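You operate a simulated robot arm through the tools that you are given. There is no shell and no other tool. Be economical: measure what you need, move in short steps, check, and stop when the job is done.

You are at the controls of a simulated robot arm. One attempt, no reset.

## Task
Clamp the grey panel, roll out the air bubbles and free it again.
Fine: roller back where it was.

The check looks at the end state, three seconds after you hand in, the way a careful person would. Anything else that was tipped, shoved, dropped, spilled or broken makes it a failure.

## Robot
A 6-joint arm with a two-finger parallel gripper, fixed in place. Base frame: the origin is at the foot of the arm, x ahead of it, y to its left, z up; the work surface is at about z = 0. Readings come in mm, degrees, newtons and seconds.
With the tool pointing down near the work surface it reaches from about 140 to 580 mm from the base axis. Its first joint turns from -66.0 to 66.0 degrees. Payload 2.1 kg.
The TCP is the grasp point between the finger pads, 30 mm short of the fingertips. In the tool frame z runs along the fingers and y along their closing line. Largest opening 94 mm; finger width 28, thickness 10; the body of the gripper, 50 by 96 mm, starts 55 mm behind the TCP.
Orientation is told as [roll, pitch, yaw] about the base's x, y, z axes, in that order, counted from this pose: with the fingers straight down and closing along the base's y, the tool's x points along the base's -x, its y along +y and its z along -z.

## Interface
- The arm moves only by the tool apply_moves. Its argument "deltas" is a list that holds one entry, the list of rows, each a list of 7 numbers: the shift along the tool's x, y, z in mm, then the turn, a rotation vector about the tool's x, y, z in degrees, then the closure, from 0 (fully open) to 1 (shut). In form: [[[tx, ty, tz, ax, ay, az, jaw], ...]]. A call has 1 to 10 rows; each row is the pose to reach, as a shift and turn from the pose commanded when the call began, along the tool's axes at that moment. A row lasts 0.2 s, in which the tool goes at most 50 mm and 8.6 degrees; a call with a longer step from one row to the next is refused whole, and so is a gripper value outside its range. A pose out of reach is approached as far as the arm can. The call stops where the force on the tool passes 50 N (or 10 N more than at its start, if that is more) or the arm is blocked; 0.2 s more then pass. Each finger travels about 72 mm/s and halts on what it meets, pressing with about 35 N; the grip force reading is that of the motor and also rises with nothing between the fingers. The clock runs only during rows and for 0.2 s after the last one: add rows that repeat a pose to give the fingers time. It gives the time, the measured TCP pose, the force on the tool (base axes), the opening and the grip force at its end, in the units of the frame above (readings bear some noise).
- Cameras (640 x 400 px; columns grow to the right, rows downward): "scene" is fixed at [74.9, -393.7, 466.8]; the picture's right is [0.55, -0.83, 0.00], its down [-0.43, -0.29, -0.86] and it looks along [0.71, 0.47, -0.52] (base axes); focal length 242 px, centre (320, 200). "wrist" rides on the gripper at [76, 14, -102] in the tool frame; the picture's right is [-0.18, 0.98, 0.00], its down [-0.75, -0.14, -0.64] and it looks along [-0.63, -0.12, 0.77] (tool axes); focal length 243 px, centre (320, 200). There is no depth. A picture from a camera that has moved, and an enlarged one, comes with that camera's place and axes in the base frame and with its lens. The place of the scene camera against the robot may be out by one fixed shift of up to 25 mm in any direction.
- get_image(camera): a new picture of that camera. The clock stands still meanwhile.
- close_up(camera, box): a new picture of the part [left, top, right, bottom] of that camera's present view, enlarged. The clock stands still meanwhile.
- close_job(): hands the job in; it is judged then, once.

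Work in short steps. Places have to be worked out from the pictures, the camera data and where the tool is seen: move nearer, look again, correct. Check each grasp and each placing, and mend what went wrong. You have 120 turns and 64 pictures in all, those below and enlarged ones among them. Open the gripper and draw the arm clear of the work before you hand the job in, unless the task says otherwise; then end with one line.

The tools are called after ">>>" by a JSON object that holds its "api" and its "payload". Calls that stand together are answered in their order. apply_moves: Moves the arm, as the interface text tells. Its arguments: {"type":"object","properties":{"deltas":{"type":"array"}},"required":["deltas"]} The other tools are called the same way: get_image (camera) takes a picture; close_up (camera, box) takes an enlarged picture of a part of a camera's view; close_job () hands the job in.

At the start:

```text
time: 0.0
tcp_pos: [275.0, -93.8, 376.3]
orientation: [0.0, -0.1, 0.0]
force: [-1.0, -0.8, -0.4]
width: 94.1
gripper_force: 0.0
```

scene: 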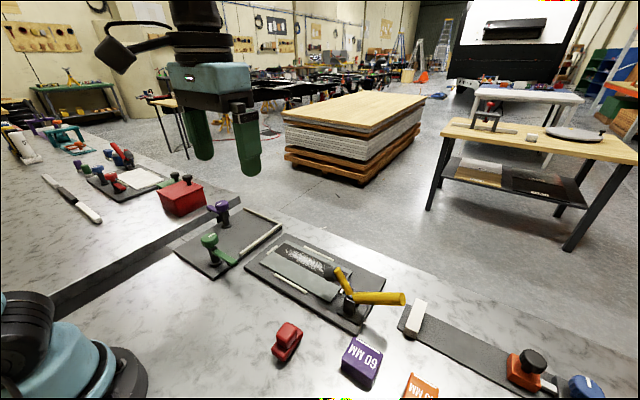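
wrist: 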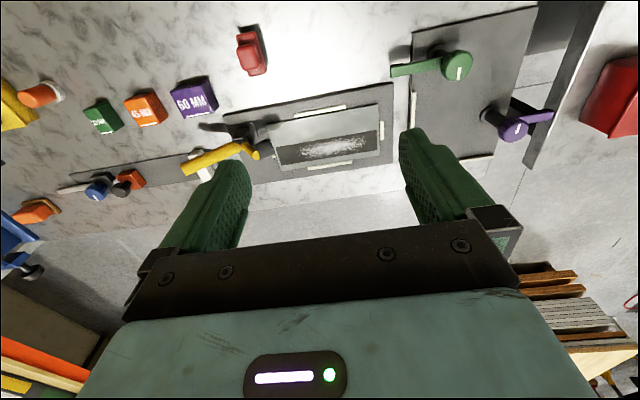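

The pictures show a board with a grey panel and a yellow toggle clamp, plus several other tools. I'll enlarge the views to identify the clamp and the roller.

>>> {"api": "close_up", "payload": {"camera": "scene", "box": [160, 190, 420, 360]}}

>>> {"api": "close_up", "payload": {"camera": "wrist", "box": [170, 20, 420, 190]}}

>>> {"api": "close_up", "payload": {"camera": "scene", "box": [380, 280, 640, 400]}}

>>> {"api": "close_up", "payload": {"camera": "scene", "box": [0, 110, 240, 260]}}

>>> {"api": "close_up", "payload": {"camera": "wrist", "box": [0, 60, 220, 240]}}

```text
2.35 times, centred on (290, 275) of scene
camera zoom: at [74.9, -393.7, 466.8], right [0.55, -0.83, 0.0], down [-0.43, -0.29, -0.86], along [0.71, 0.47, -0.52], focal length 569 px, centre (391, 24)
```

zoom: 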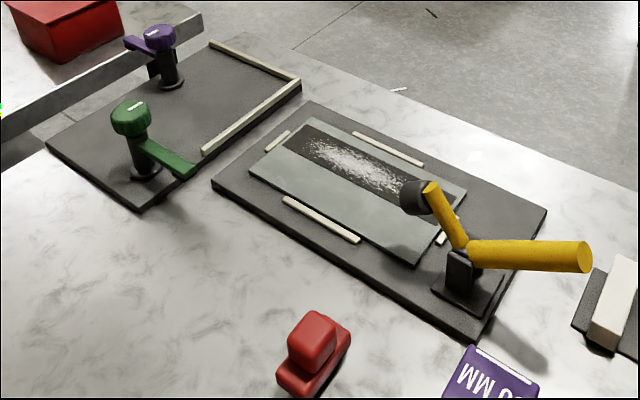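

```text
2.35 times, centred on (295, 105) of wrist
camera zoom: at [198.5, -78.2, 480.0], right [0.18, 0.98, 0.0], down [0.75, -0.14, 0.64], along [0.63, -0.12, -0.77], focal length 571 px, centre (379, 424)
```

zoom: 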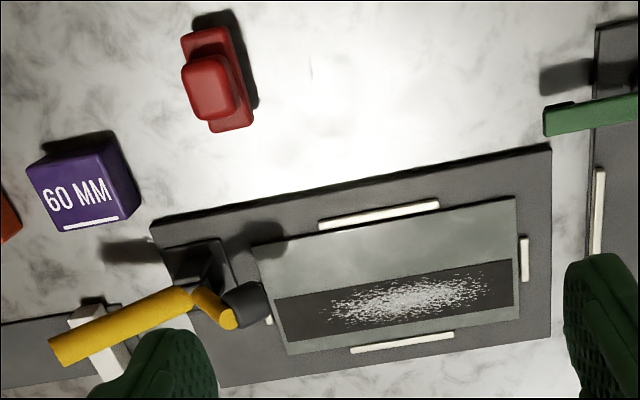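

```text
2.46 times, centred on (510, 340) of scene
camera zoom: at [74.9, -393.7, 466.8], right [0.55, -0.83, 0.0], down [-0.43, -0.29, -0.86], along [0.71, 0.47, -0.52], focal length 595 px, centre (-148, -145)
```

zoom: 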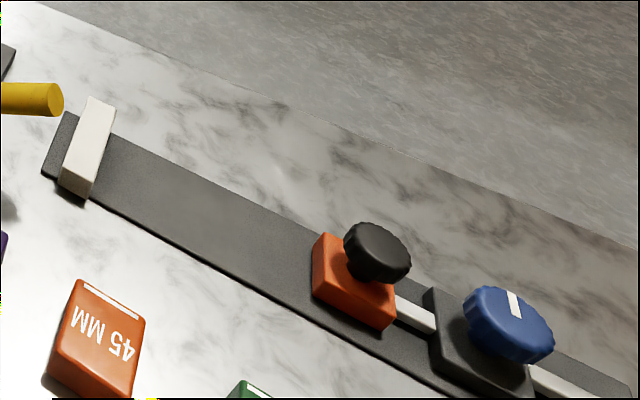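

```text
2.67 times, centred on (120, 185) of scene
camera zoom: at [74.9, -393.7, 466.8], right [0.55, -0.83, 0.0], down [-0.43, -0.29, -0.86], along [0.71, 0.47, -0.52], focal length 645 px, centre (853, 240)
```

zoom: 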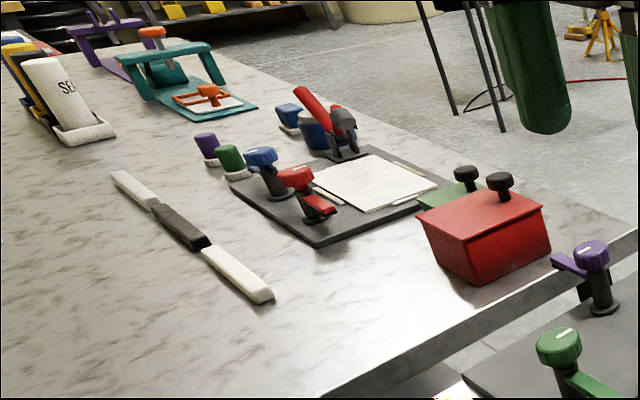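

```text
2.22 times, centred on (110, 150) of wrist
camera zoom: at [198.5, -78.2, 480.0], right [0.18, 0.98, 0.0], down [0.75, -0.14, 0.64], along [0.63, -0.12, -0.77], focal length 539 px, centre (787, 311)
```

zoom: 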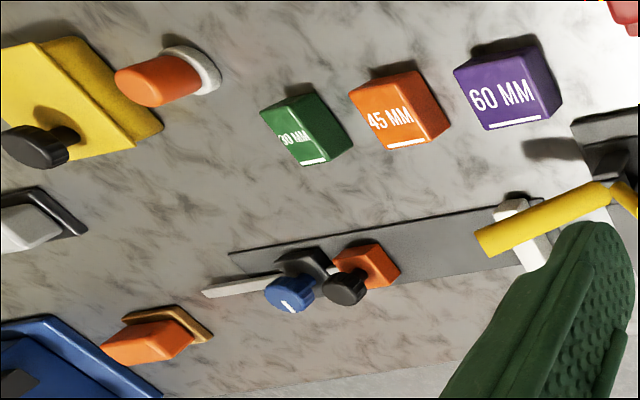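

The clamp's yellow lever looks open: its tip is about 95 mm up, above the -y end of the panel. The handle points outward along -y. I'll enlarge the red object and the clamp further to confirm what they are.

>>> {"api": "close_up", "payload": {"camera": "scene", "box": [262, 310, 322, 370]}}

>>> {"api": "close_up", "payload": {"camera": "wrist", "box": [215, 15, 295, 85]}}

>>> {"api": "close_up", "payload": {"camera": "scene", "box": [310, 250, 420, 340]}}

```text
6.67 times, centred on (292, 340) of scene
camera zoom: at [74.9, -393.7, 466.8], right [0.55, -0.83, 0.0], down [-0.43, -0.29, -0.86], along [0.71, 0.47, -0.52], focal length 1612 px, centre (507, -733)
```

zoom: 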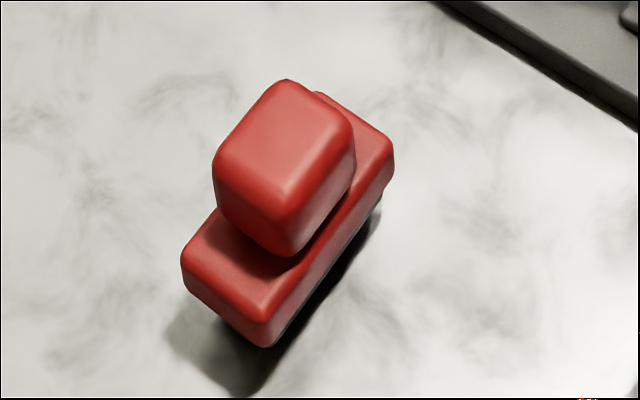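

```text
5.71 times, centred on (255, 50) of wrist
camera zoom: at [198.5, -78.2, 480.0], right [0.18, 0.98, 0.0], down [0.75, -0.14, 0.64], along [0.63, -0.12, -0.77], focal length 1386 px, centre (691, 1057)
```

zoom: 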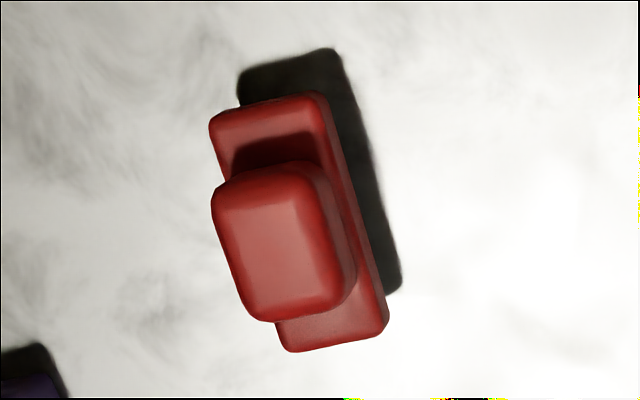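

```text
4.44 times, centred on (365, 295) of scene
camera zoom: at [74.9, -393.7, 466.8], right [0.55, -0.83, 0.0], down [-0.43, -0.29, -0.86], along [0.71, 0.47, -0.52], focal length 1074 px, centre (120, -222)
```

zoom: 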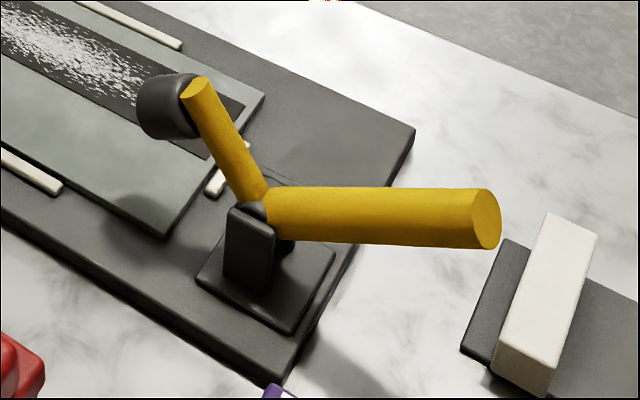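

The red block is the roller: its axis is along x, about the strip's width, with its knob near (250, -204). The clamp lever pivots near (389, -272, 45), and raising the handle should bring the tip down on the panel. I'll move above the handle and turn the gripper so it closes along x.

>>> {"api": "apply_moves", "payload": {"deltas": [[[-11.6, -25.1, 14.6, 0, 0, 8.5, 0], [-23.2, -50.2, 29.2, 0, 0, 17, 0], [-34.8, -75.3, 43.8, 0, 0, 25.5, 0], [-46.4, -100.4, 58.4, 0, 0, 34, 0], [-58, -125.5, 73, 0, 0, 42.5, 0], [-69.6, -150.6, 87.6, 0, 0, 51, 0], [-81.2, -175.7, 102.2, 0, 0, 59.5, 0], [-92.8, -200.8, 116.8, 0, 0, 68, 0], [-104.4, -225.9, 131.4, 0, 0, 76.5, 0], [-116, -251, 146, 0, 0, 85, 0]]]}}

>>> {"api": "get_image", "payload": {"camera": "wrist"}}

>>> {"api": "get_image", "payload": {"camera": "scene"}}

```text
time: 2.2
tcp_pos: [391.7, -345.0, 230.3]
orientation: [-0.1, 0.0, -85.1]
force: [-0.4, -0.5, -0.4]
width: 93.9
gripper_force: 0.0
```

```text
53 pictures are left
camera wrist: at [398.9, -267.7, 334.6], right [0.99, -0.1, 0.0], down [-0.08, -0.76, 0.64], along [-0.06, -0.64, -0.77], focal length 243 px, centre (320, 200)
```

wrist: 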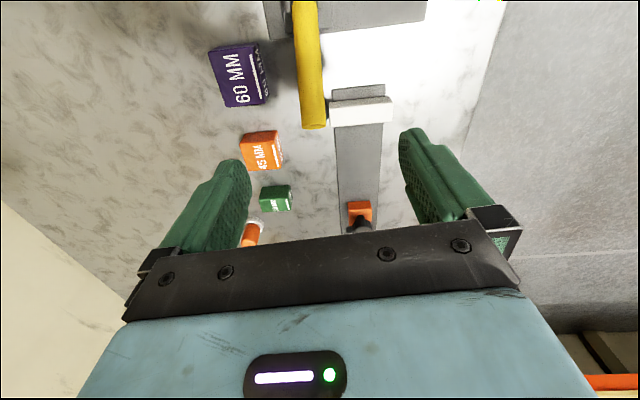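

```text
52 pictures are left
```

scene: 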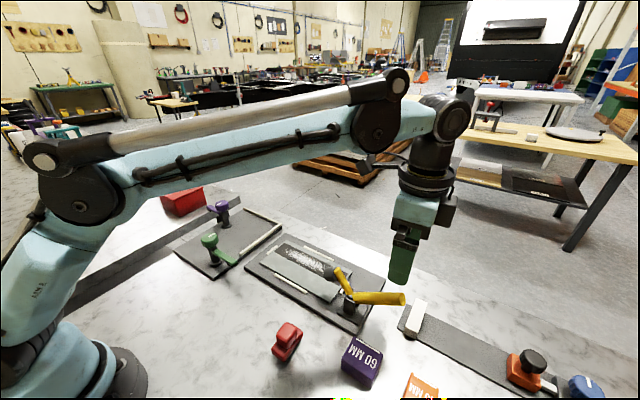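

The new pose is good. The handle appears left of centre in the wrist view, so I'll zoom in to triangulate its end.

>>> {"api": "close_up", "payload": {"camera": "wrist", "box": [250, 0, 400, 140]}}

>>> {"api": "close_up", "payload": {"camera": "scene", "box": [320, 220, 440, 330]}}

```text
2.86 times, centred on (325, 70) of wrist
camera zoom: at [398.9, -267.7, 334.6], right [0.99, -0.1, 0.0], down [-0.08, -0.76, 0.64], along [-0.06, -0.64, -0.77], focal length 693 px, centre (306, 571)
```

zoom: 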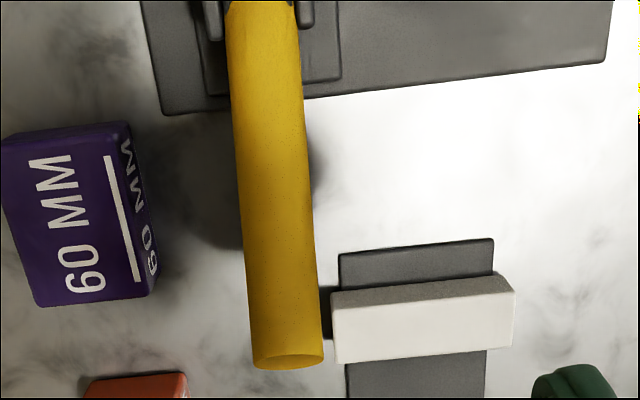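

```text
3.64 times, centred on (380, 275) of scene
camera zoom: at [74.9, -393.7, 466.8], right [0.55, -0.83, 0.0], down [-0.43, -0.29, -0.86], along [0.71, 0.47, -0.52], focal length 879 px, centre (102, -73)
```

zoom: 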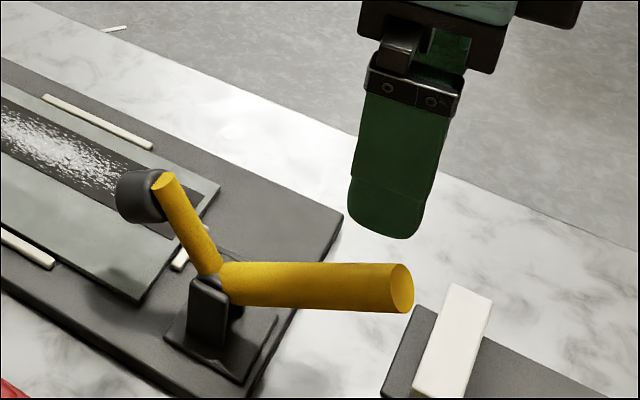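

Triangulation puts the handle end at about (386, -360, 113), the diameter near 24 mm and the pivot near (388, -270, 50). I'll go down astride the handle about 20 mm from its end, with the jaws half open.

>>> {"api": "apply_moves", "payload": {"deltas": [[[3.4, -4.2, 35, 0, 0, 2.5, 0.3], [3.4, -4.2, 70, 0, 0, 4.9, 0.3], [3.4, -4.2, 100, 0, 0, 4.9, 0.3], [3.4, -4.2, 130, 0, 0, 4.9, 0.3], [3.4, -4.2, 130, 0, 0, 4.9, 0.3]]]}}

>>> {"api": "get_image", "payload": {"camera": "wrist"}}

>>> {"api": "close_up", "payload": {"camera": "scene", "box": [320, 220, 440, 330]}}

```text
time: 3.4
tcp_pos: [386.8, -343.0, 101.4]
orientation: [0.0, 0.0, -90.0]
force: [-0.4, 0.0, 0.3]
width: 65.5
gripper_force: 0.0
```

```text
49 pictures are left
camera wrist: at [400.9, -266.5, 204.8], right [0.98, -0.18, 0.0], down [-0.14, -0.75, 0.64], along [-0.12, -0.63, -0.77], focal length 243 px, centre (320, 200)
```

wrist: 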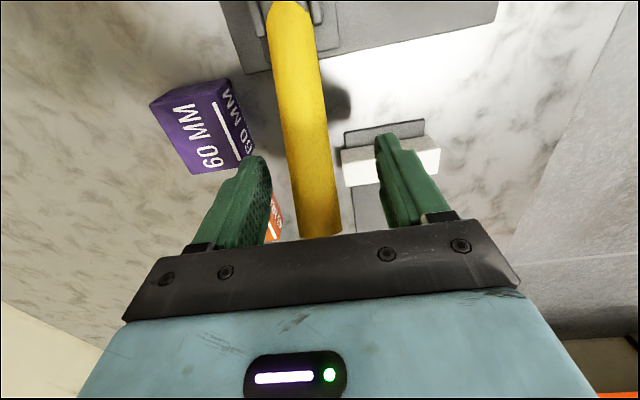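

```text
3.64 times, centred on (380, 275) of scene
camera zoom: at [74.9, -393.7, 466.8], right [0.55, -0.83, 0.0], down [-0.43, -0.29, -0.86], along [0.71, 0.47, -0.52], focal length 879 px, centre (102, -73)
```

zoom: 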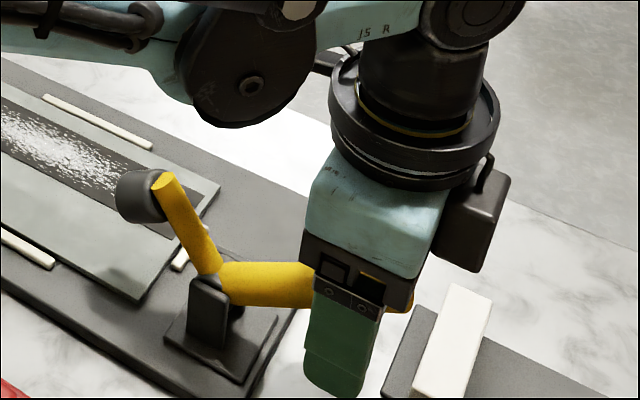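

The jaws straddle the handle evenly, so I'll close on it.

>>> {"api": "apply_moves", "payload": {"deltas": [[[0, 0, 0, 0, 0, 0, 0.6], [0, 0, 0, 0, 0, 0, 1], [0, 0, 0, 0, 0, 0, 1], [0, 0, 0, 0, 0, 0, 1]]]}}

>>> {"api": "get_image", "payload": {"camera": "wrist"}}

```text
time: 4.4
tcp_pos: [385.2, -340.6, 101.1]
orientation: [-0.5, 0.2, -90.1]
force: [-36.0, 8.5, -8.9]
width: 27.3
gripper_force: 45.2
```

```text
47 pictures are left
camera wrist: at [399.4, -266.9, 205.2], right [0.98, -0.19, -0.01], down [-0.14, -0.76, 0.64], along [-0.13, -0.63, -0.77], focal length 243 px, centre (320, 200)
```

wrist: 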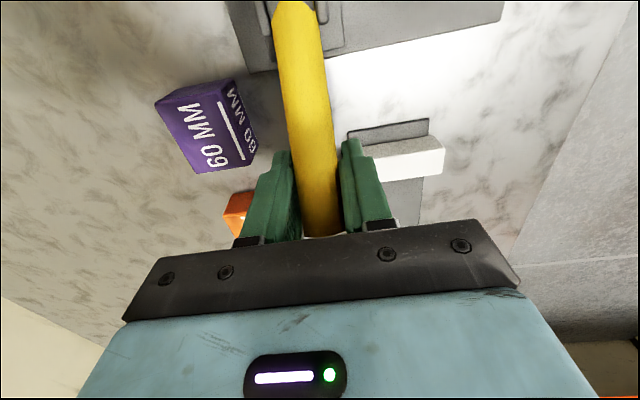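

The jaws stopped at 27 mm with a sideways force of -36 N, so the handle sits slightly to -x. I'll shift 3 mm that way to relieve it.

>>> {"api": "apply_moves", "payload": {"deltas": [[[0, -1.5, 0, 0, 0, 0, 1], [0, -3, 0, 0, 0, 0, 1], [0, -3, 0, 0, 0, 0, 1]]]}}

```text
time: 5.2
tcp_pos: [384.9, -341.8, 101.8]
orientation: [0.3, -0.2, -89.8]
force: [0.4, -17.9, 24.6]
width: 27.2
gripper_force: 45.3
```

The side load is gone. I'll start swinging the handle up along its arc, first 10°, and check the forces.

>>> {"api": "apply_moves", "payload": {"deltas": [[[2.5, 0, -3.3, 0, 0, 0, 1], [5, 0, -6.4, 0, 0, 0, 1], [7.7, 0, -9.4, 0, 0, 0, 1], [10.5, 0, -12.2, 0, 0, 0, 1], [10.5, 0, -12.2, 0, 0, 0, 1]]]}}

>>> {"api": "close_up", "payload": {"camera": "scene", "box": [320, 220, 440, 330]}}

```text
time: 6.4
tcp_pos: [384.2, -333.1, 113.6]
orientation: [0.4, -0.5, -89.9]
force: [10.9, -30.6, 12.6]
width: 26.7
gripper_force: 45.1
```

```text
3.64 times, centred on (380, 275) of scene
camera zoom: at [74.9, -393.7, 466.8], right [0.55, -0.83, 0.0], down [-0.43, -0.29, -0.86], along [0.71, 0.47, -0.52], focal length 879 px, centre (102, -73)
```

zoom: 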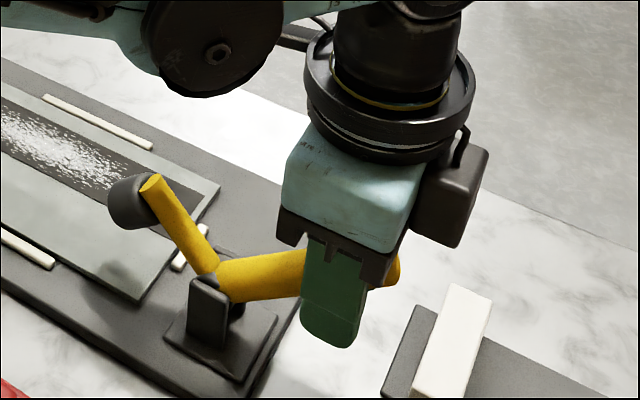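

It works: the handle rises and the tip descends, so the lever is rigid. I'll continue another 20° along the arc.

>>> {"api": "apply_moves", "payload": {"deltas": [[[3, 0, -2.6, 0, 0, 0, 1], [6, 0, -5.1, 0, 0, 0, 1], [9, 0, -7.5, 0, 0, 0, 1], [12, 0, -9.7, 0, 0, 0, 1], [15.3, 0, -11.8, 0, 0, 0, 1], [18.6, 0, -13.7, 0, 0, 0, 1], [22, 0, -15.5, 0, 0, 0, 1], [25.5, 0, -17.1, 0, 0, 0, 1]]]}}

>>> {"api": "close_up", "payload": {"camera": "scene", "box": [320, 220, 440, 330]}}

```text
time: 8.2
tcp_pos: [386.0, -307.0, 130.1]
orientation: [0.3, -0.6, -89.9]
force: [11.3, -26.6, 21.6]
width: 27.1
gripper_force: 45.0
```

```text
3.64 times, centred on (380, 275) of scene
camera zoom: at [74.9, -393.7, 466.8], right [0.55, -0.83, 0.0], down [-0.43, -0.29, -0.86], along [0.71, 0.47, -0.52], focal length 879 px, centre (102, -73)
```

zoom: 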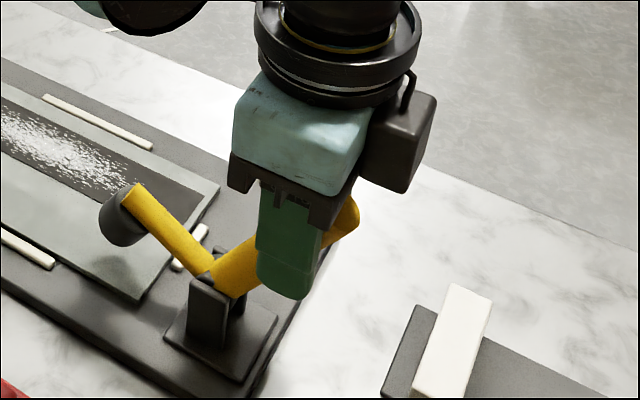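

The tip is most of the way down. I'll go on in 10° pieces and let the force stop guard against over-pressing.

>>> {"api": "apply_moves", "payload": {"deltas": [[[3.6, 0, -1.5, 0, 0, 0, 1], [7.3, 0, -2.8, 0, 0, 0, 1], [11, 0, -4, 0, 0, 0, 1], [14.6, 0, -5.1, 0, 0, 0, 1]]]}}

>>> {"api": "close_up", "payload": {"camera": "scene", "box": [320, 220, 440, 330]}}

```text
time: 9.2
tcp_pos: [385.0, -292.3, 134.1]
orientation: [0.2, -0.5, -89.9]
force: [6.9, -25.2, 31.5]
width: 27.0
gripper_force: 45.1
```

```text
3.64 times, centred on (380, 275) of scene
camera zoom: at [74.8, -393.6, 466.9], right [0.55, -0.83, 0.0], down [-0.43, -0.29, -0.86], along [0.71, 0.47, -0.52], focal length 879 px, centre (102, -73)
```

zoom: 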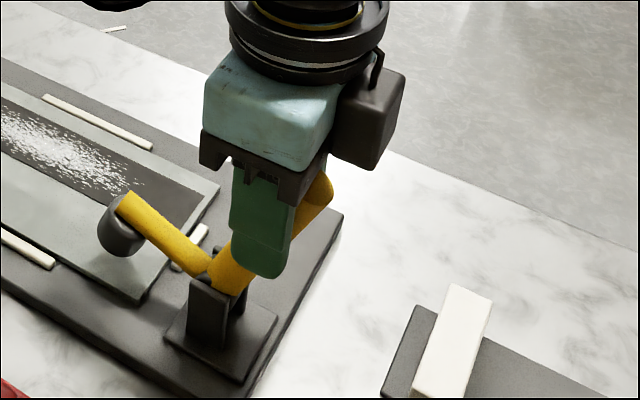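

The tip is still a little above the panel. I'll continue another 10° with slightly more lift to ease the upward force.

>>> {"api": "apply_moves", "payload": {"deltas": [[[3.8, 0, -1.8, 0, 0, 0, 1], [7.6, 0, -3, 0, 0, 0, 1], [11.4, 0, -4, 0, 0, 0, 1], [15.2, 0, -4.8, 0, 0, 0, 1]]]}}

>>> {"api": "close_up", "payload": {"camera": "scene", "box": [320, 220, 440, 330]}}

```text
time: 10.2
tcp_pos: [385.0, -276.0, 139.9]
orientation: [0.2, -0.2, -89.9]
force: [8.4, -15.8, 8.4]
width: 27.3
gripper_force: 45.5
```

```text
3.64 times, centred on (380, 275) of scene
camera zoom: at [74.9, -393.7, 466.8], right [0.55, -0.83, 0.0], down [-0.43, -0.29, -0.86], along [0.71, 0.47, -0.52], focal length 879 px, centre (102, -73)
```

zoom: 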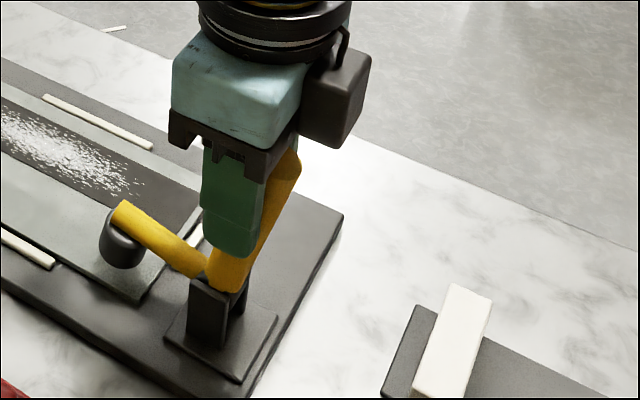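

The tip is nearly touching, so I'll continue in small steps.

>>> {"api": "apply_moves", "payload": {"deltas": [[[2.5, 0, 0, 0, 0, 0, 1], [5, 0, 0, 0, 0, 0, 1], [7.5, 0, 0, 0, 0, 0, 1], [10, 0, 0.3, 0, 0, 0, 1], [12.5, 0, 0.6, 0, 0, 0, 1]]]}}

>>> {"api": "close_up", "payload": {"camera": "scene", "box": [320, 220, 440, 330]}}

```text
time: 11.6
tcp_pos: [384.6, -264.9, 139.6]
orientation: [0.3, -0.4, -89.9]
force: [2.0, -0.5, 4.8]
width: 27.0
gripper_force: 44.8
stopped in row 5: the force on the tool passed its limit (the readings are from after the stop); the commanded pose is now the measured one
```

```text
3.64 times, centred on (380, 275) of scene
camera zoom: at [74.9, -393.7, 466.8], right [0.55, -0.83, 0.0], down [-0.43, -0.29, -0.86], along [0.71, 0.47, -0.52], focal length 879 px, centre (102, -73)
```

zoom: 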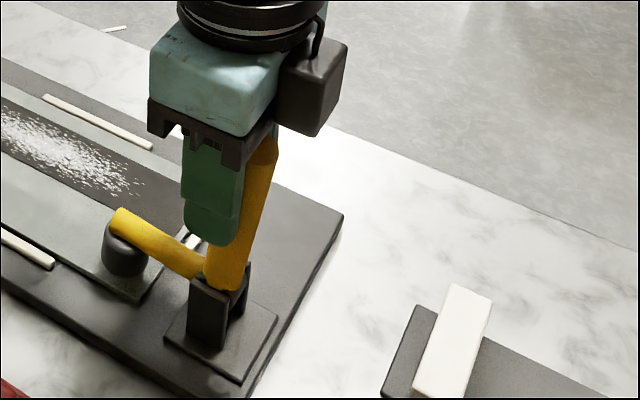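

The force limit tripped with the tip on the panel, so the clamp is down. I'll release the handle and lift off.

>>> {"api": "apply_moves", "payload": {"deltas": [[[0, 0, 0, 0, 0, 0, 0.3], [0, 0, 0, 0, 0, 0, 0.3], [0, 0, 0, 0, 0, 0, 0.3], [0, 0, -40, 0, 0, 0, 0.3], [0, 0, -80, 0, 0, 0, 0.3], [0, 0, -120, 0, 0, 0, 0.3]]]}}

>>> {"api": "close_up", "payload": {"camera": "scene", "box": [320, 220, 440, 330]}}

>>> {"api": "get_image", "payload": {"camera": "wrist"}}

```text
time: 13.0
tcp_pos: [384.4, -264.4, 261.3]
orientation: [0.3, -0.4, -90.0]
force: [0.0, -0.3, 0.5]
width: 65.4
gripper_force: 0.2
```

```text
3.64 times, centred on (380, 275) of scene
camera zoom: at [74.9, -393.7, 466.8], right [0.55, -0.83, 0.0], down [-0.43, -0.29, -0.86], along [0.71, 0.47, -0.52], focal length 879 px, centre (102, -73)
```

zoom: 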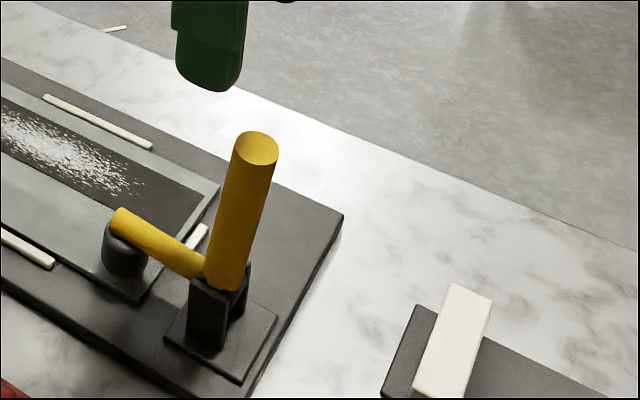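

```text
40 pictures are left
camera wrist: at [396.6, -187.8, 365.3], right [0.98, -0.18, 0.01], down [-0.14, -0.75, 0.65], along [-0.11, -0.64, -0.76], focal length 243 px, centre (320, 200)
```

wrist: 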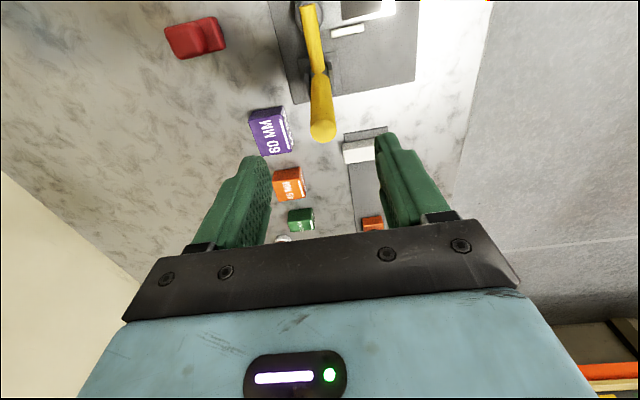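

The clamp holds on its own. Now I'll turn back to yaw 0 and move above the red roller.

>>> {"api": "apply_moves", "payload": {"deltas": [[[0, -13, 0, 0, 0, -8.5, 0.3], [5, -27, 0, 0, 0, -17, 0.3], [12, -40, 0, 0, 0, -25.5, 0.3], [20, -54, 10, 0, 0, -34, 0.3], [28, -68, 20, 0, 0, -42.5, 0.3], [35, -82, 30, 0, 0, -51, 0.3], [42, -95, 40, 0, 0, -59.5, 0.3], [49, -108, 50, 0, 0, -68, 0.3], [55, -121, 55, 0, 0, -76.5, 0.2], [60, -134, 61, 0, 0, -85, 0.2]]]}}

>>> {"api": "get_image", "payload": {"camera": "wrist"}}

```text
time: 15.2
tcp_pos: [250.0, -204.5, 197.5]
orientation: [-0.4, -0.2, -4.7]
force: [-0.4, 0.5, 0.3]
width: 75.3
gripper_force: 0.0
```

```text
39 pictures are left
camera wrist: at [174.8, -182.9, 301.3], right [0.26, 0.96, 0.0], down [0.74, -0.2, 0.65], along [0.62, -0.17, -0.76], focal length 243 px, centre (320, 200)
```

wrist: 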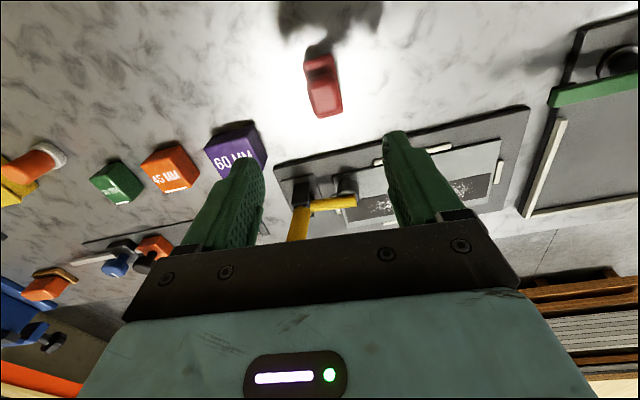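

I'll take a close-up to pin down the knob's height and position.

>>> {"api": "close_up", "payload": {"camera": "wrist", "box": [280, 20, 370, 130]}}

```text
3.64 times, centred on (325, 75) of wrist
camera zoom: at [174.8, -182.9, 301.3], right [0.26, 0.96, 0.0], down [0.74, -0.2, 0.65], along [0.62, -0.17, -0.76], focal length 882 px, centre (302, 654)
```

zoom: 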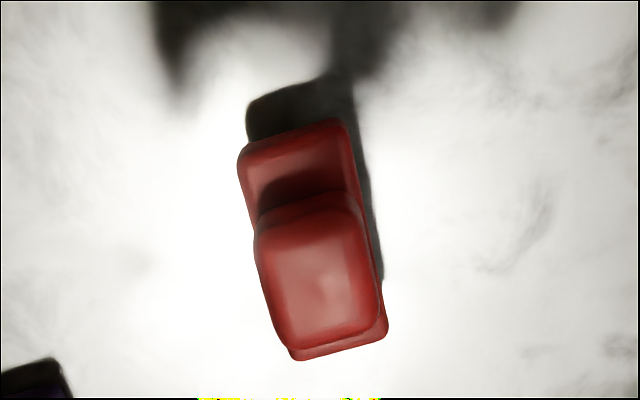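

The knob centre is about (249, -200, top ~55), aligned with the axes and roughly 33 mm wide. I'll straighten the yaw and descend around it.

>>> {"api": "apply_moves", "payload": {"deltas": [[[1.3, 4.1, 40, -0.4, 0.2, -4.7, 0.2], [1.3, 4.1, 80, -0.4, 0.2, -4.7, 0.2], [1.3, 4.1, 115, -0.4, 0.2, -4.7, 0.2], [1.3, 4.1, 145.5, -0.4, 0.2, -4.7, 0.2], [1.3, 4.1, 145.5, -0.4, 0.2, -4.7, 0.2]]]}}

>>> {"api": "get_image", "payload": {"camera": "wrist"}}

>>> {"api": "close_up", "payload": {"camera": "scene", "box": [230, 270, 340, 370]}}

```text
time: 16.4
tcp_pos: [251.5, -201.6, 54.4]
orientation: [0.1, -0.1, -0.2]
force: [-0.6, 0.6, 0.2]
width: 75.1
gripper_force: 0.1
```

```text
37 pictures are left
camera wrist: at [174.5, -186.0, 157.9], right [0.19, 0.98, 0.0], down [0.75, -0.15, 0.64], along [0.63, -0.12, -0.77], focal length 243 px, centre (320, 200)
```

wrist: 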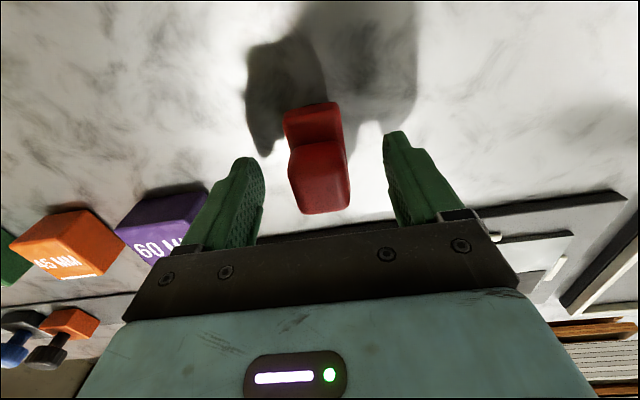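

```text
4.00 times, centred on (285, 320) of scene
camera zoom: at [74.9, -393.7, 466.8], right [0.55, -0.83, 0.0], down [-0.43, -0.29, -0.86], along [0.71, 0.47, -0.52], focal length 967 px, centre (460, -280)
```

zoom: 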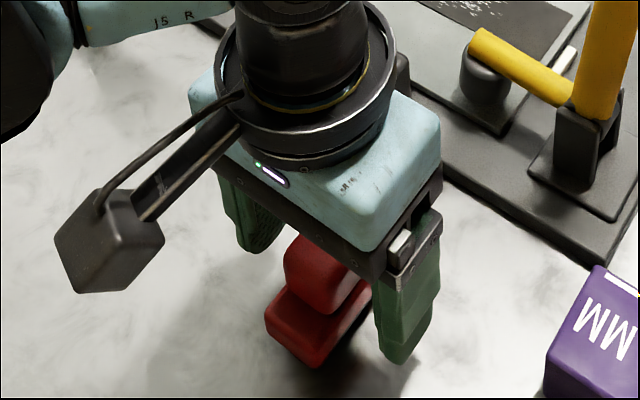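

The knob is centred between the fingers, so I'll close on it.

>>> {"api": "apply_moves", "payload": {"deltas": [[[0, 0, 0, 0, 0, 0, 0.45], [0, 0, 0, 0, 0, 0, 0.6], [0, 0, 0, 0, 0, 0, 0.8], [0, 0, 0, 0, 0, 0, 1], [0, 0, 0, 0, 0, 0, 1]]]}}

>>> {"api": "get_image", "payload": {"camera": "wrist"}}

```text
time: 17.6
tcp_pos: [252.1, -201.2, 54.1]
orientation: [0.1, 0.0, -0.2]
force: [0.1, -0.6, -0.5]
width: 34.0
gripper_force: 35.3
```

```text
35 pictures are left
camera wrist: at [174.5, -186.0, 158.3], right [0.19, 0.98, 0.0], down [0.75, -0.15, 0.64], along [0.63, -0.12, -0.77], focal length 243 px, centre (320, 200)
```

wrist: 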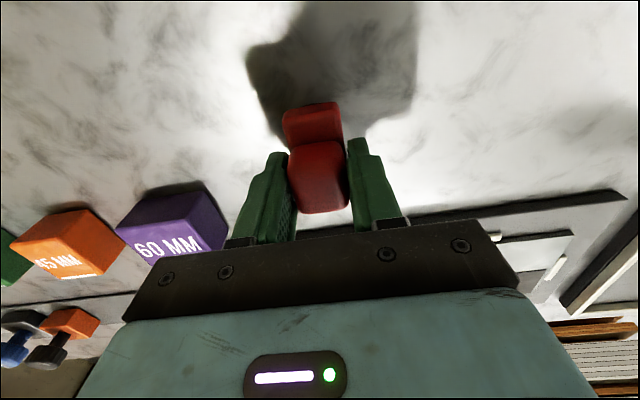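

The roller is gripped at 34 mm with no side load; its home TCP is about (251.5, -201.3, 54.3). I'll lift it 90 mm and check the hold.

>>> {"api": "apply_moves", "payload": {"deltas": [[[0, 0, -10, 0, 0, 0, 1], [0, 0, -40, 0, 0, 0, 1], [0, 0, -70, 0, 0, 0, 1], [0, 0, -90, 0, 0, 0, 1]]]}}

>>> {"api": "close_up", "payload": {"camera": "scene", "box": [220, 220, 380, 360]}}

>>> {"api": "get_image", "payload": {"camera": "wrist"}}

```text
time: 18.6
tcp_pos: [252.0, -200.8, 142.2]
orientation: [0.2, -0.1, -0.3]
force: [0.4, -1.0, -2.2]
width: 33.9
gripper_force: 34.7
```

```text
2.86 times, centred on (300, 290) of scene
camera zoom: at [74.9, -393.7, 466.8], right [0.55, -0.83, 0.0], down [-0.43, -0.29, -0.86], along [0.71, 0.47, -0.52], focal length 691 px, centre (377, -57)
```

zoom: 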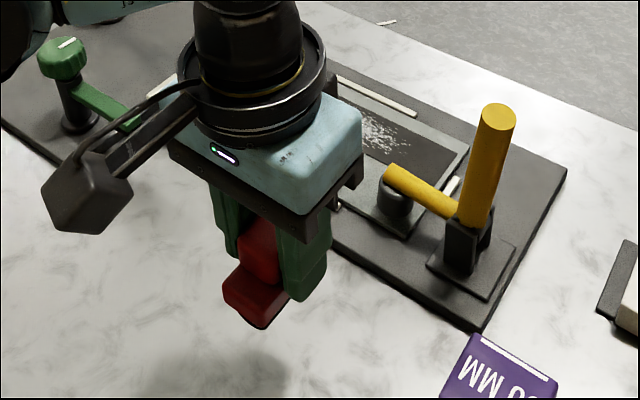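

```text
33 pictures are left
camera wrist: at [174.2, -186.6, 245.9], right [0.19, 0.98, 0.0], down [0.75, -0.15, 0.64], along [0.63, -0.12, -0.77], focal length 243 px, centre (320, 200)
```

wrist: 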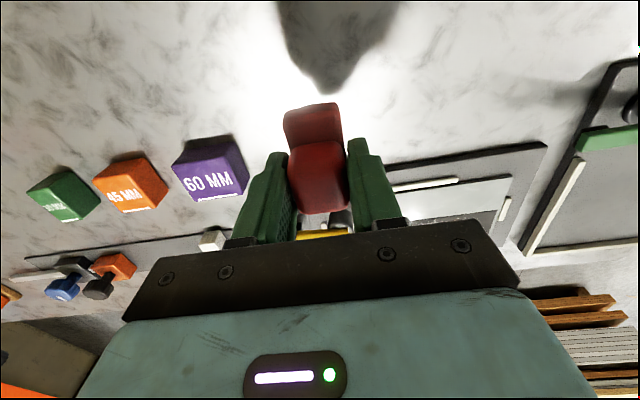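

The roller is held securely. I'll carry it above the +y end of the bubble strip, near (444, -30), staying high.

>>> {"api": "apply_moves", "payload": {"deltas": [[[-30, 30, 0, 0, 0, 0, 1], [-62, 60, 0, 0, 0, 0, 1], [-94, 90, 0, 0, 0, 0, 1], [-126, 120, 0, 0, 0, 0, 1], [-158, 145, 0, 0, 0, 0, 1], [-192, 172, 0, 0, 0, 0, 1], [-192, 172, 0, 0, 0, 0, 1]]]}}

>>> {"api": "get_image", "payload": {"camera": "wrist"}}

>>> {"api": "close_up", "payload": {"camera": "scene", "box": [220, 190, 400, 330]}}

```text
time: 20.2
tcp_pos: [443.5, -30.5, 145.0]
orientation: [0.1, -0.1, -0.2]
force: [0.1, 0.5, -2.5]
width: 33.6
gripper_force: 35.2
```

```text
32 pictures are left
camera wrist: at [365.4, -15.7, 248.5], right [0.19, 0.98, 0.0], down [0.75, -0.15, 0.64], along [0.63, -0.12, -0.77], focal length 243 px, centre (320, 200)
```

wrist: 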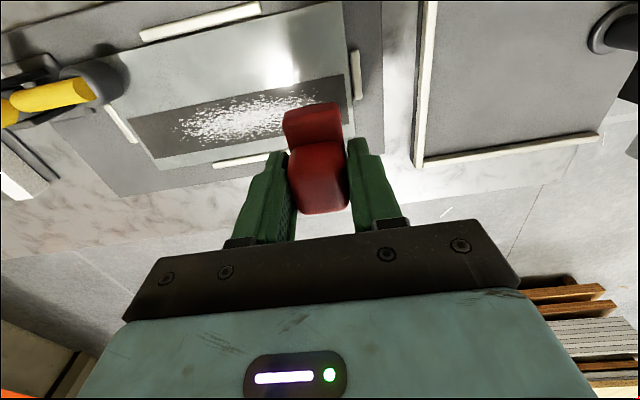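

```text
2.86 times, centred on (310, 260) of scene
camera zoom: at [75.0, -393.7, 466.8], right [0.55, -0.83, 0.0], down [-0.43, -0.29, -0.86], along [0.71, 0.47, -0.52], focal length 691 px, centre (349, 29)
```

zoom: 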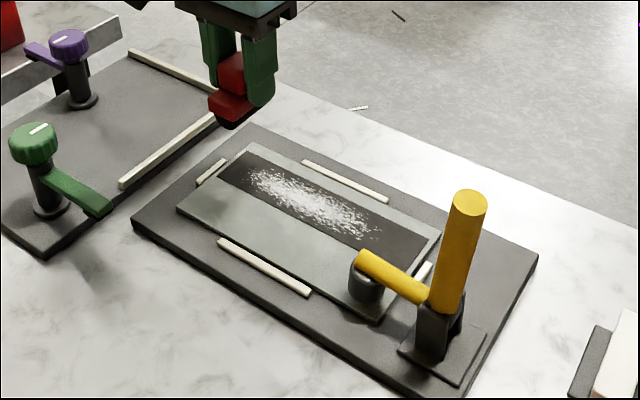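

The strip spans x 421 to 465, with bubbles from y -24 to -172, and the panel top is near z 15. I'll shift to y -20, x +2 and lower to just above the panel.

>>> {"api": "apply_moves", "payload": {"deltas": [[[-2, 10, 20, 0, 0, 0, 1], [-2, 10, 45, 0, 0, 0, 1], [-2, 10, 62, 0, 0, 0, 1], [-2, 10, 66, 0, 0, 0, 1]]]}}

>>> {"api": "apply_moves", "payload": {"deltas": [[[0, 0, 1, 0, 0, 0, 1], [0, 0, 2, 0, 0, 0, 1], [0, 0, 3, 0, 0, 0, 1], [0, 0, 4, 0, 0, 0, 1]]]}}

>>> {"api": "close_up", "payload": {"camera": "scene", "box": [220, 190, 400, 330]}}

```text
time: 21.2
tcp_pos: [443.7, -19.0, 78.7]
orientation: [0.1, -0.2, -0.2]
force: [0.3, 0.1, -2.1]
width: 33.9
gripper_force: 35.4
```

```text
time: 22.2
tcp_pos: [444.3, -18.7, 73.8]
orientation: [0.1, -0.1, -0.1]
force: [-0.1, -0.2, -1.1]
width: 33.8
gripper_force: 35.5
```

```text
2.86 times, centred on (310, 260) of scene
camera zoom: at [74.9, -393.7, 466.8], right [0.55, -0.83, 0.0], down [-0.43, -0.29, -0.86], along [0.71, 0.47, -0.52], focal length 691 px, centre (349, 29)
```

zoom: 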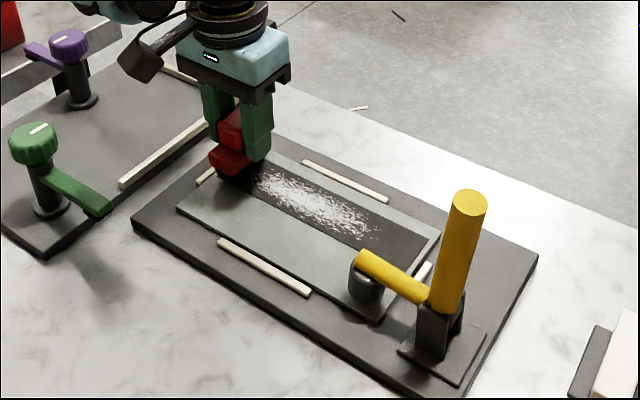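

There's no contact at z 74, so I'll lower in 1 mm steps until the force shows it.

>>> {"api": "apply_moves", "payload": {"deltas": [[[0, 0, 1, 0, 0, 0, 1], [0, 0, 2, 0, 0, 0, 1], [0, 0, 3, 0, 0, 0, 1]]]}}

>>> {"api": "apply_moves", "payload": {"deltas": [[[0, 0, 1, 0, 0, 0, 1], [0, 0, 2, 0, 0, 0, 1]]]}}

```text
time: 23.0
tcp_pos: [445.3, -19.9, 71.0]
orientation: [0.2, -0.2, -0.2]
force: [-1.0, 4.0, 33.4]
width: 34.1
gripper_force: 35.3
```

```text
time: 23.6
tcp_pos: [445.4, -19.3, 67.5]
orientation: [0.0, 0.0, -0.1]
force: [-0.4, 3.8, 33.7]
width: 34.2
gripper_force: 35.6
```

The roller is on the panel at about 33 N, and it may have slid slightly up in the grip. I'll ease off 1 mm and start rolling toward -y.

>>> {"api": "apply_moves", "payload": {"deltas": [[[0, 0, -0.7, 0, 0, 0, 1], [0, -4, -0.7, 0, 0, 0, 1], [0, -10, -0.7, 0, 0, 0, 1], [0, -18, -0.7, 0, 0, 0, 1], [0, -26, -0.7, 0, 0, 0, 1], [0, -34, -0.7, 0, 0, 0, 1]]]}}

>>> {"api": "close_up", "payload": {"camera": "scene", "box": [220, 190, 400, 330]}}

```text
time: 25.0
tcp_pos: [444.6, -52.2, 68.3]
orientation: [0.1, 0.0, -0.2]
force: [-0.2, 0.0, -1.7]
width: 34.1
gripper_force: 35.2
```

```text
2.86 times, centred on (310, 260) of scene
camera zoom: at [74.9, -393.7, 466.8], right [0.55, -0.83, 0.0], down [-0.43, -0.29, -0.86], along [0.71, 0.47, -0.52], focal length 691 px, centre (349, 29)
```

zoom: 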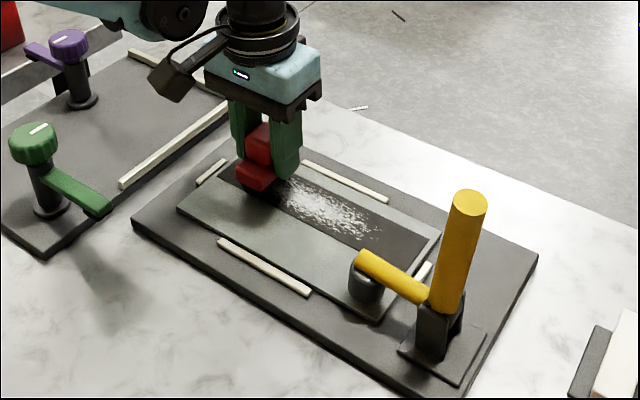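

The force is gone, so contact was lost. I'll go back to the start end and find the contact again gently.

>>> {"api": "apply_moves", "payload": {"deltas": [[[0, 12, 0, 0, 0, 0, 1], [0, 24, 0, 0, 0, 0, 1], [0, 34, 0, 0, 0, 0, 1], [0, 34, 0.4, 0, 0, 0, 1], [0, 34, 0.8, 0, 0, 0, 1]]]}}

```text
time: 26.2
tcp_pos: [444.1, -18.1, 68.5]
orientation: [0.1, 0.0, -0.2]
force: [-3.9, -0.6, 19.0]
width: 34.0
gripper_force: 34.7
```

That's 19 N, a good pressing force. I'll roll along -y at this depth.

>>> {"api": "apply_moves", "payload": {"deltas": [[[0, -8, 0, 0, 0, 0, 1], [0, -16, 0, 0, 0, 0, 1], [0, -24, 0, 0, 0, 0, 1], [0, -32, 0, 0, 0, 0, 1], [0, -40, 0, 0, 0, 0, 1], [0, -48, 0, 0, 0, 0, 1], [0, -56, 0, 0, 0, 0, 1], [0, -64, 0, 0, 0, 0, 1]]]}}

>>> {"api": "close_up", "payload": {"camera": "scene", "box": [220, 190, 400, 330]}}

```text
time: 28.0
tcp_pos: [444.8, -84.8, 69.6]
orientation: [0.0, -0.1, -0.4]
force: [-1.4, 0.4, 0.5]
width: 33.7
gripper_force: 34.9
```

```text
2.86 times, centred on (310, 260) of scene
camera zoom: at [74.9, -393.7, 466.8], right [0.55, -0.83, 0.0], down [-0.43, -0.29, -0.86], along [0.71, 0.47, -0.52], focal length 691 px, centre (349, 29)
```

zoom: 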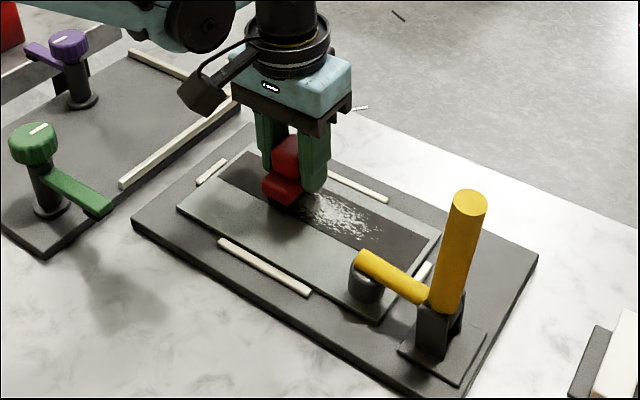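

The strip behind the roller is clear of bubbles. The force has dropped, so I'll press about 0.7 mm more and roll on.

>>> {"api": "apply_moves", "payload": {"deltas": [[[0, 8, 0.3, 0, 0, 0, 1], [0, 8, 0.7, 0, 0, 0, 1], [0, 0, 0.8, 0, 0, 0, 1], [0, -8, 0.9, 0, 0, 0, 1], [0, -16, 1.0, 0, 0, 0, 1]]]}}

```text
time: 29.2
tcp_pos: [445.1, -98.7, 69.1]
orientation: [0.2, -0.1, -0.1]
force: [-1.0, 11.2, 31.8]
width: 33.9
gripper_force: 35.1
```

Force is now 32 N, which is plenty. I'll continue toward -y at a constant depth.

>>> {"api": "apply_moves", "payload": {"deltas": [[[0, -8, 0, 0, 0, 0, 1], [0, -16, 0, 0, 0, 0, 1], [0, -24, 0, 0, 0, 0, 1], [0, -32, 0, 0, 0, 0, 1]]]}}

>>> {"api": "apply_moves", "payload": {"deltas": [[[0, -8, 0, 0, 0, 0, 1], [0, -16, 0.1, 0, 0, 0, 1], [0, -24, 0.2, 0, 0, 0, 1], [0, -32, 0.3, 0, 0, 0, 1]]]}}

>>> {"api": "close_up", "payload": {"camera": "scene", "box": [220, 190, 400, 330]}}

```text
time: 30.2
tcp_pos: [445.1, -131.0, 67.1]
orientation: [0.1, -0.1, -0.2]
force: [-1.3, 10.1, 29.9]
width: 33.7
gripper_force: 35.3
```

```text
time: 31.2
tcp_pos: [444.4, -164.7, 66.3]
orientation: [0.1, -0.1, -0.2]
force: [-0.4, 3.1, 10.2]
width: 33.7
gripper_force: 35.2
```

```text
2.86 times, centred on (310, 260) of scene
camera zoom: at [74.9, -393.7, 466.8], right [0.55, -0.83, 0.0], down [-0.43, -0.29, -0.86], along [0.71, 0.47, -0.52], focal length 691 px, centre (349, 29)
```

zoom: 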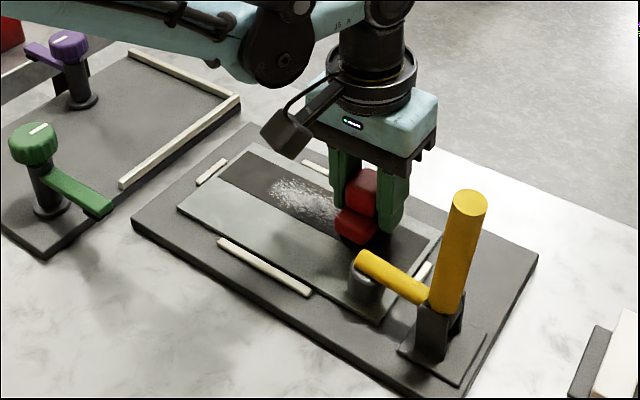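

The bubbles have thinned, but a fainter patch remains in the middle. I'll finish this pass to about y -190, then roll back.

>>> {"api": "apply_moves", "payload": {"deltas": [[[0, -8, 0.4, 0, 0, 0, 1], [0, -16, 0.6, 0, 0, 0, 1], [0, -24, 0.7, 0, 0, 0, 1]]]}}

>>> {"api": "apply_moves", "payload": {"deltas": [[[0, 8, 0, 0, 0, 0, 1], [0, 16, 0, 0, 0, 0, 1], [0, 24, 0, 0, 0, 0, 1], [0, 32, 0, 0, 0, 0, 1], [0, 40, 0, 0, 0, 0, 1]]]}}

```text
time: 32.0
tcp_pos: [445.1, -186.3, 66.8]
orientation: [0.2, -0.1, 0.0]
force: [1.6, 12.3, 32.8]
width: 33.7
gripper_force: 34.6
```

```text
time: 33.2
tcp_pos: [444.8, -146.0, 65.8]
orientation: [0.1, -0.2, -0.2]
force: [-1.3, -11.2, 33.6]
width: 33.8
gripper_force: 35.0
```

The force is holding at about 33 N, so I'll carry on back toward +y.

>>> {"api": "apply_moves", "payload": {"deltas": [[[0, 8, 0, 0, 0, 0, 1], [0, 16, 0, 0, 0, 0, 1], [0, 24, 0, 0, 0, 0, 1], [0, 32, 0, 0, 0, 0, 1], [0, 40, 0, 0, 0, 0, 1], [0, 48, 0, 0, 0, 0, 1], [0, 56, 0, 0, 0, 0, 1]]]}}

>>> {"api": "apply_moves", "payload": {"deltas": [[[0, 8, 0, 0, 0, 0, 1], [0, 16, 0, 0, 0, 0, 1], [0, 24, 0, 0, 0, 0, 1], [0, 32, 0, 0, 0, 0, 1], [0, 40, 0, 0, 0, 0, 1], [0, 48, 0, 0, 0, 0, 1], [0, 56, 0, 0, 0, 0, 1], [0, 64, 0, 0, 0, 0, 1], [0, 68, 0, 0, 0, 0, 1]]]}}

>>> {"api": "close_up", "payload": {"camera": "scene", "box": [220, 190, 400, 330]}}

```text
time: 34.8
tcp_pos: [444.7, -91.6, 64.6]
orientation: [0.2, -0.1, 0.0]
force: [0.2, -1.4, 1.9]
width: 34.0
gripper_force: 35.1
```

```text
time: 36.8
tcp_pos: [444.9, -23.1, 66.0]
orientation: [0.1, 0.0, -0.2]
force: [-0.6, -0.2, -1.8]
width: 33.9
gripper_force: 35.5
```

```text
2.86 times, centred on (310, 260) of scene
camera zoom: at [74.9, -393.7, 466.8], right [0.55, -0.83, 0.0], down [-0.43, -0.29, -0.86], along [0.71, 0.47, -0.52], focal length 691 px, centre (349, 29)
```

zoom: 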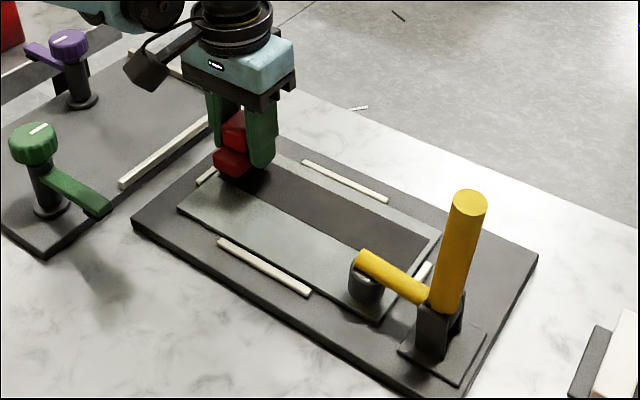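

The visible strip is clean. I'll lift the roller and check the whole strip with both cameras.

>>> {"api": "apply_moves", "payload": {"deltas": [[[0, 0, -20, 0, 0, 0, 1], [0, -20, -50, 0, 0, 0, 1], [0, -40, -78, 0, 0, 0, 1]]]}}

>>> {"api": "close_up", "payload": {"camera": "scene", "box": [240, 210, 380, 320]}}

>>> {"api": "get_image", "payload": {"camera": "wrist"}}

```text
time: 37.6
tcp_pos: [445.0, -63.2, 144.7]
orientation: [0.1, -0.1, -0.2]
force: [1.3, -0.2, -0.9]
width: 34.1
gripper_force: 34.4
```

```text
3.64 times, centred on (310, 265) of scene
camera zoom: at [74.9, -393.7, 466.8], right [0.55, -0.83, 0.0], down [-0.43, -0.29, -0.86], along [0.71, 0.47, -0.52], focal length 879 px, centre (356, -36)
```

zoom: 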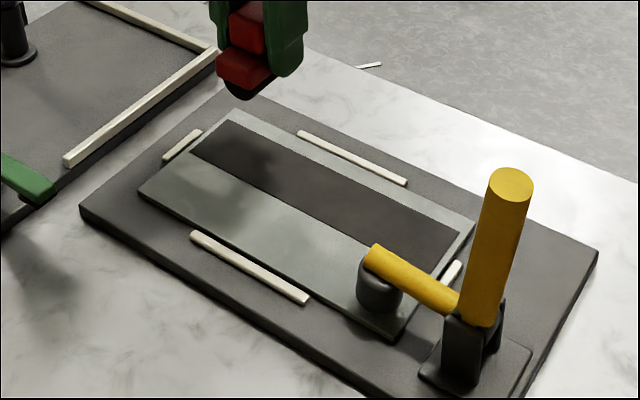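

```text
24 pictures are left
camera wrist: at [368.5, -48.7, 248.1], right [0.19, 0.98, 0.0], down [0.75, -0.14, 0.64], along [0.63, -0.12, -0.77], focal length 243 px, centre (320, 200)
```

wrist: 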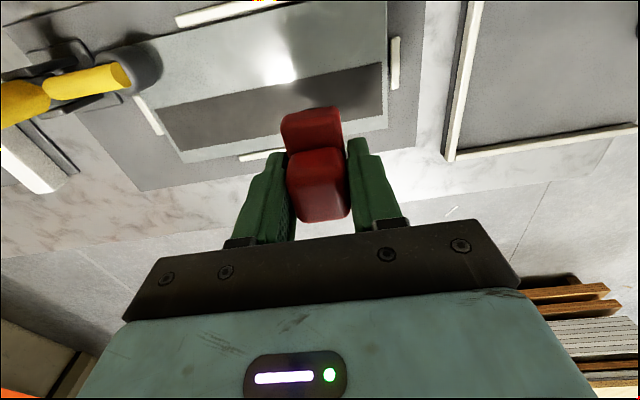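

The bubbles are gone. Next I'll carry the roller back above its home spot; by my bookkeeping that is +194 tool x and -138 tool y.

>>> {"api": "apply_moves", "payload": {"deltas": [[[33, -23, 0, 0, 0, 0, 1], [66, -46, 0, 0, 0, 0, 1], [98, -70, 0, 0, 0, 0, 1], [130, -93, 0, 0, 0, 0, 1], [162, -116, 0, 0, 0, 0, 1], [194, -138, 0, 0, 0, 0, 1], [194, -138, 40, 0, 0, 0, 1], [194, -138, 75, 0, 0, 0, 1], [194, -138, 86, 0, 0, 0, 1], [194, -138, 86, 0, 0, 0, 1]]]}}

>>> {"api": "close_up", "payload": {"camera": "scene", "box": [230, 270, 340, 370]}}

```text
time: 39.8
tcp_pos: [250.6, -200.8, 57.2]
orientation: [0.1, -0.1, -0.2]
force: [0.0, 1.0, -1.8]
width: 33.9
gripper_force: 34.7
```

```text
4.00 times, centred on (285, 320) of scene
camera zoom: at [74.9, -393.7, 466.8], right [0.55, -0.83, 0.0], down [-0.43, -0.29, -0.86], along [0.71, 0.47, -0.52], focal length 967 px, centre (460, -280)
```

zoom: 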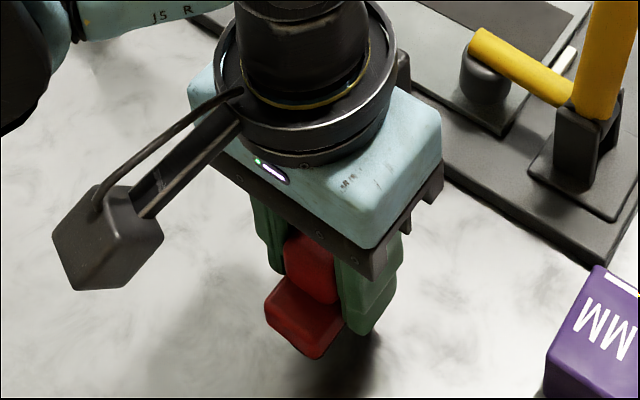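

The roller is right above its spot. I'll lower it in 1 mm steps to contact.

>>> {"api": "apply_moves", "payload": {"deltas": [[[0, 0, 2, 0, 0, 0, 1], [0, 0, 4, 0, 0, 0, 1], [0, 0, 5, 0, 0, 0, 1], [0, 0, 6, 0, 0, 0, 1]]]}}

>>> {"api": "apply_moves", "payload": {"deltas": [[[0, 0, 0.7, 0, 0, 0, 1], [0, 0, 1.4, 0, 0, 0, 1], [0, 0, 1.4, 0, 0, 0, 1]]]}}

```text
time: 40.8
tcp_pos: [251.2, -199.7, 51.8]
orientation: [0.2, -0.2, -0.1]
force: [-0.4, -0.7, -1.1]
width: 33.8
gripper_force: 34.8
```

```text
time: 41.6
tcp_pos: [251.0, -200.5, 51.1]
orientation: [0.1, -0.1, -0.2]
force: [0.0, 0.0, -0.9]
width: 34.1
gripper_force: 35.0
```

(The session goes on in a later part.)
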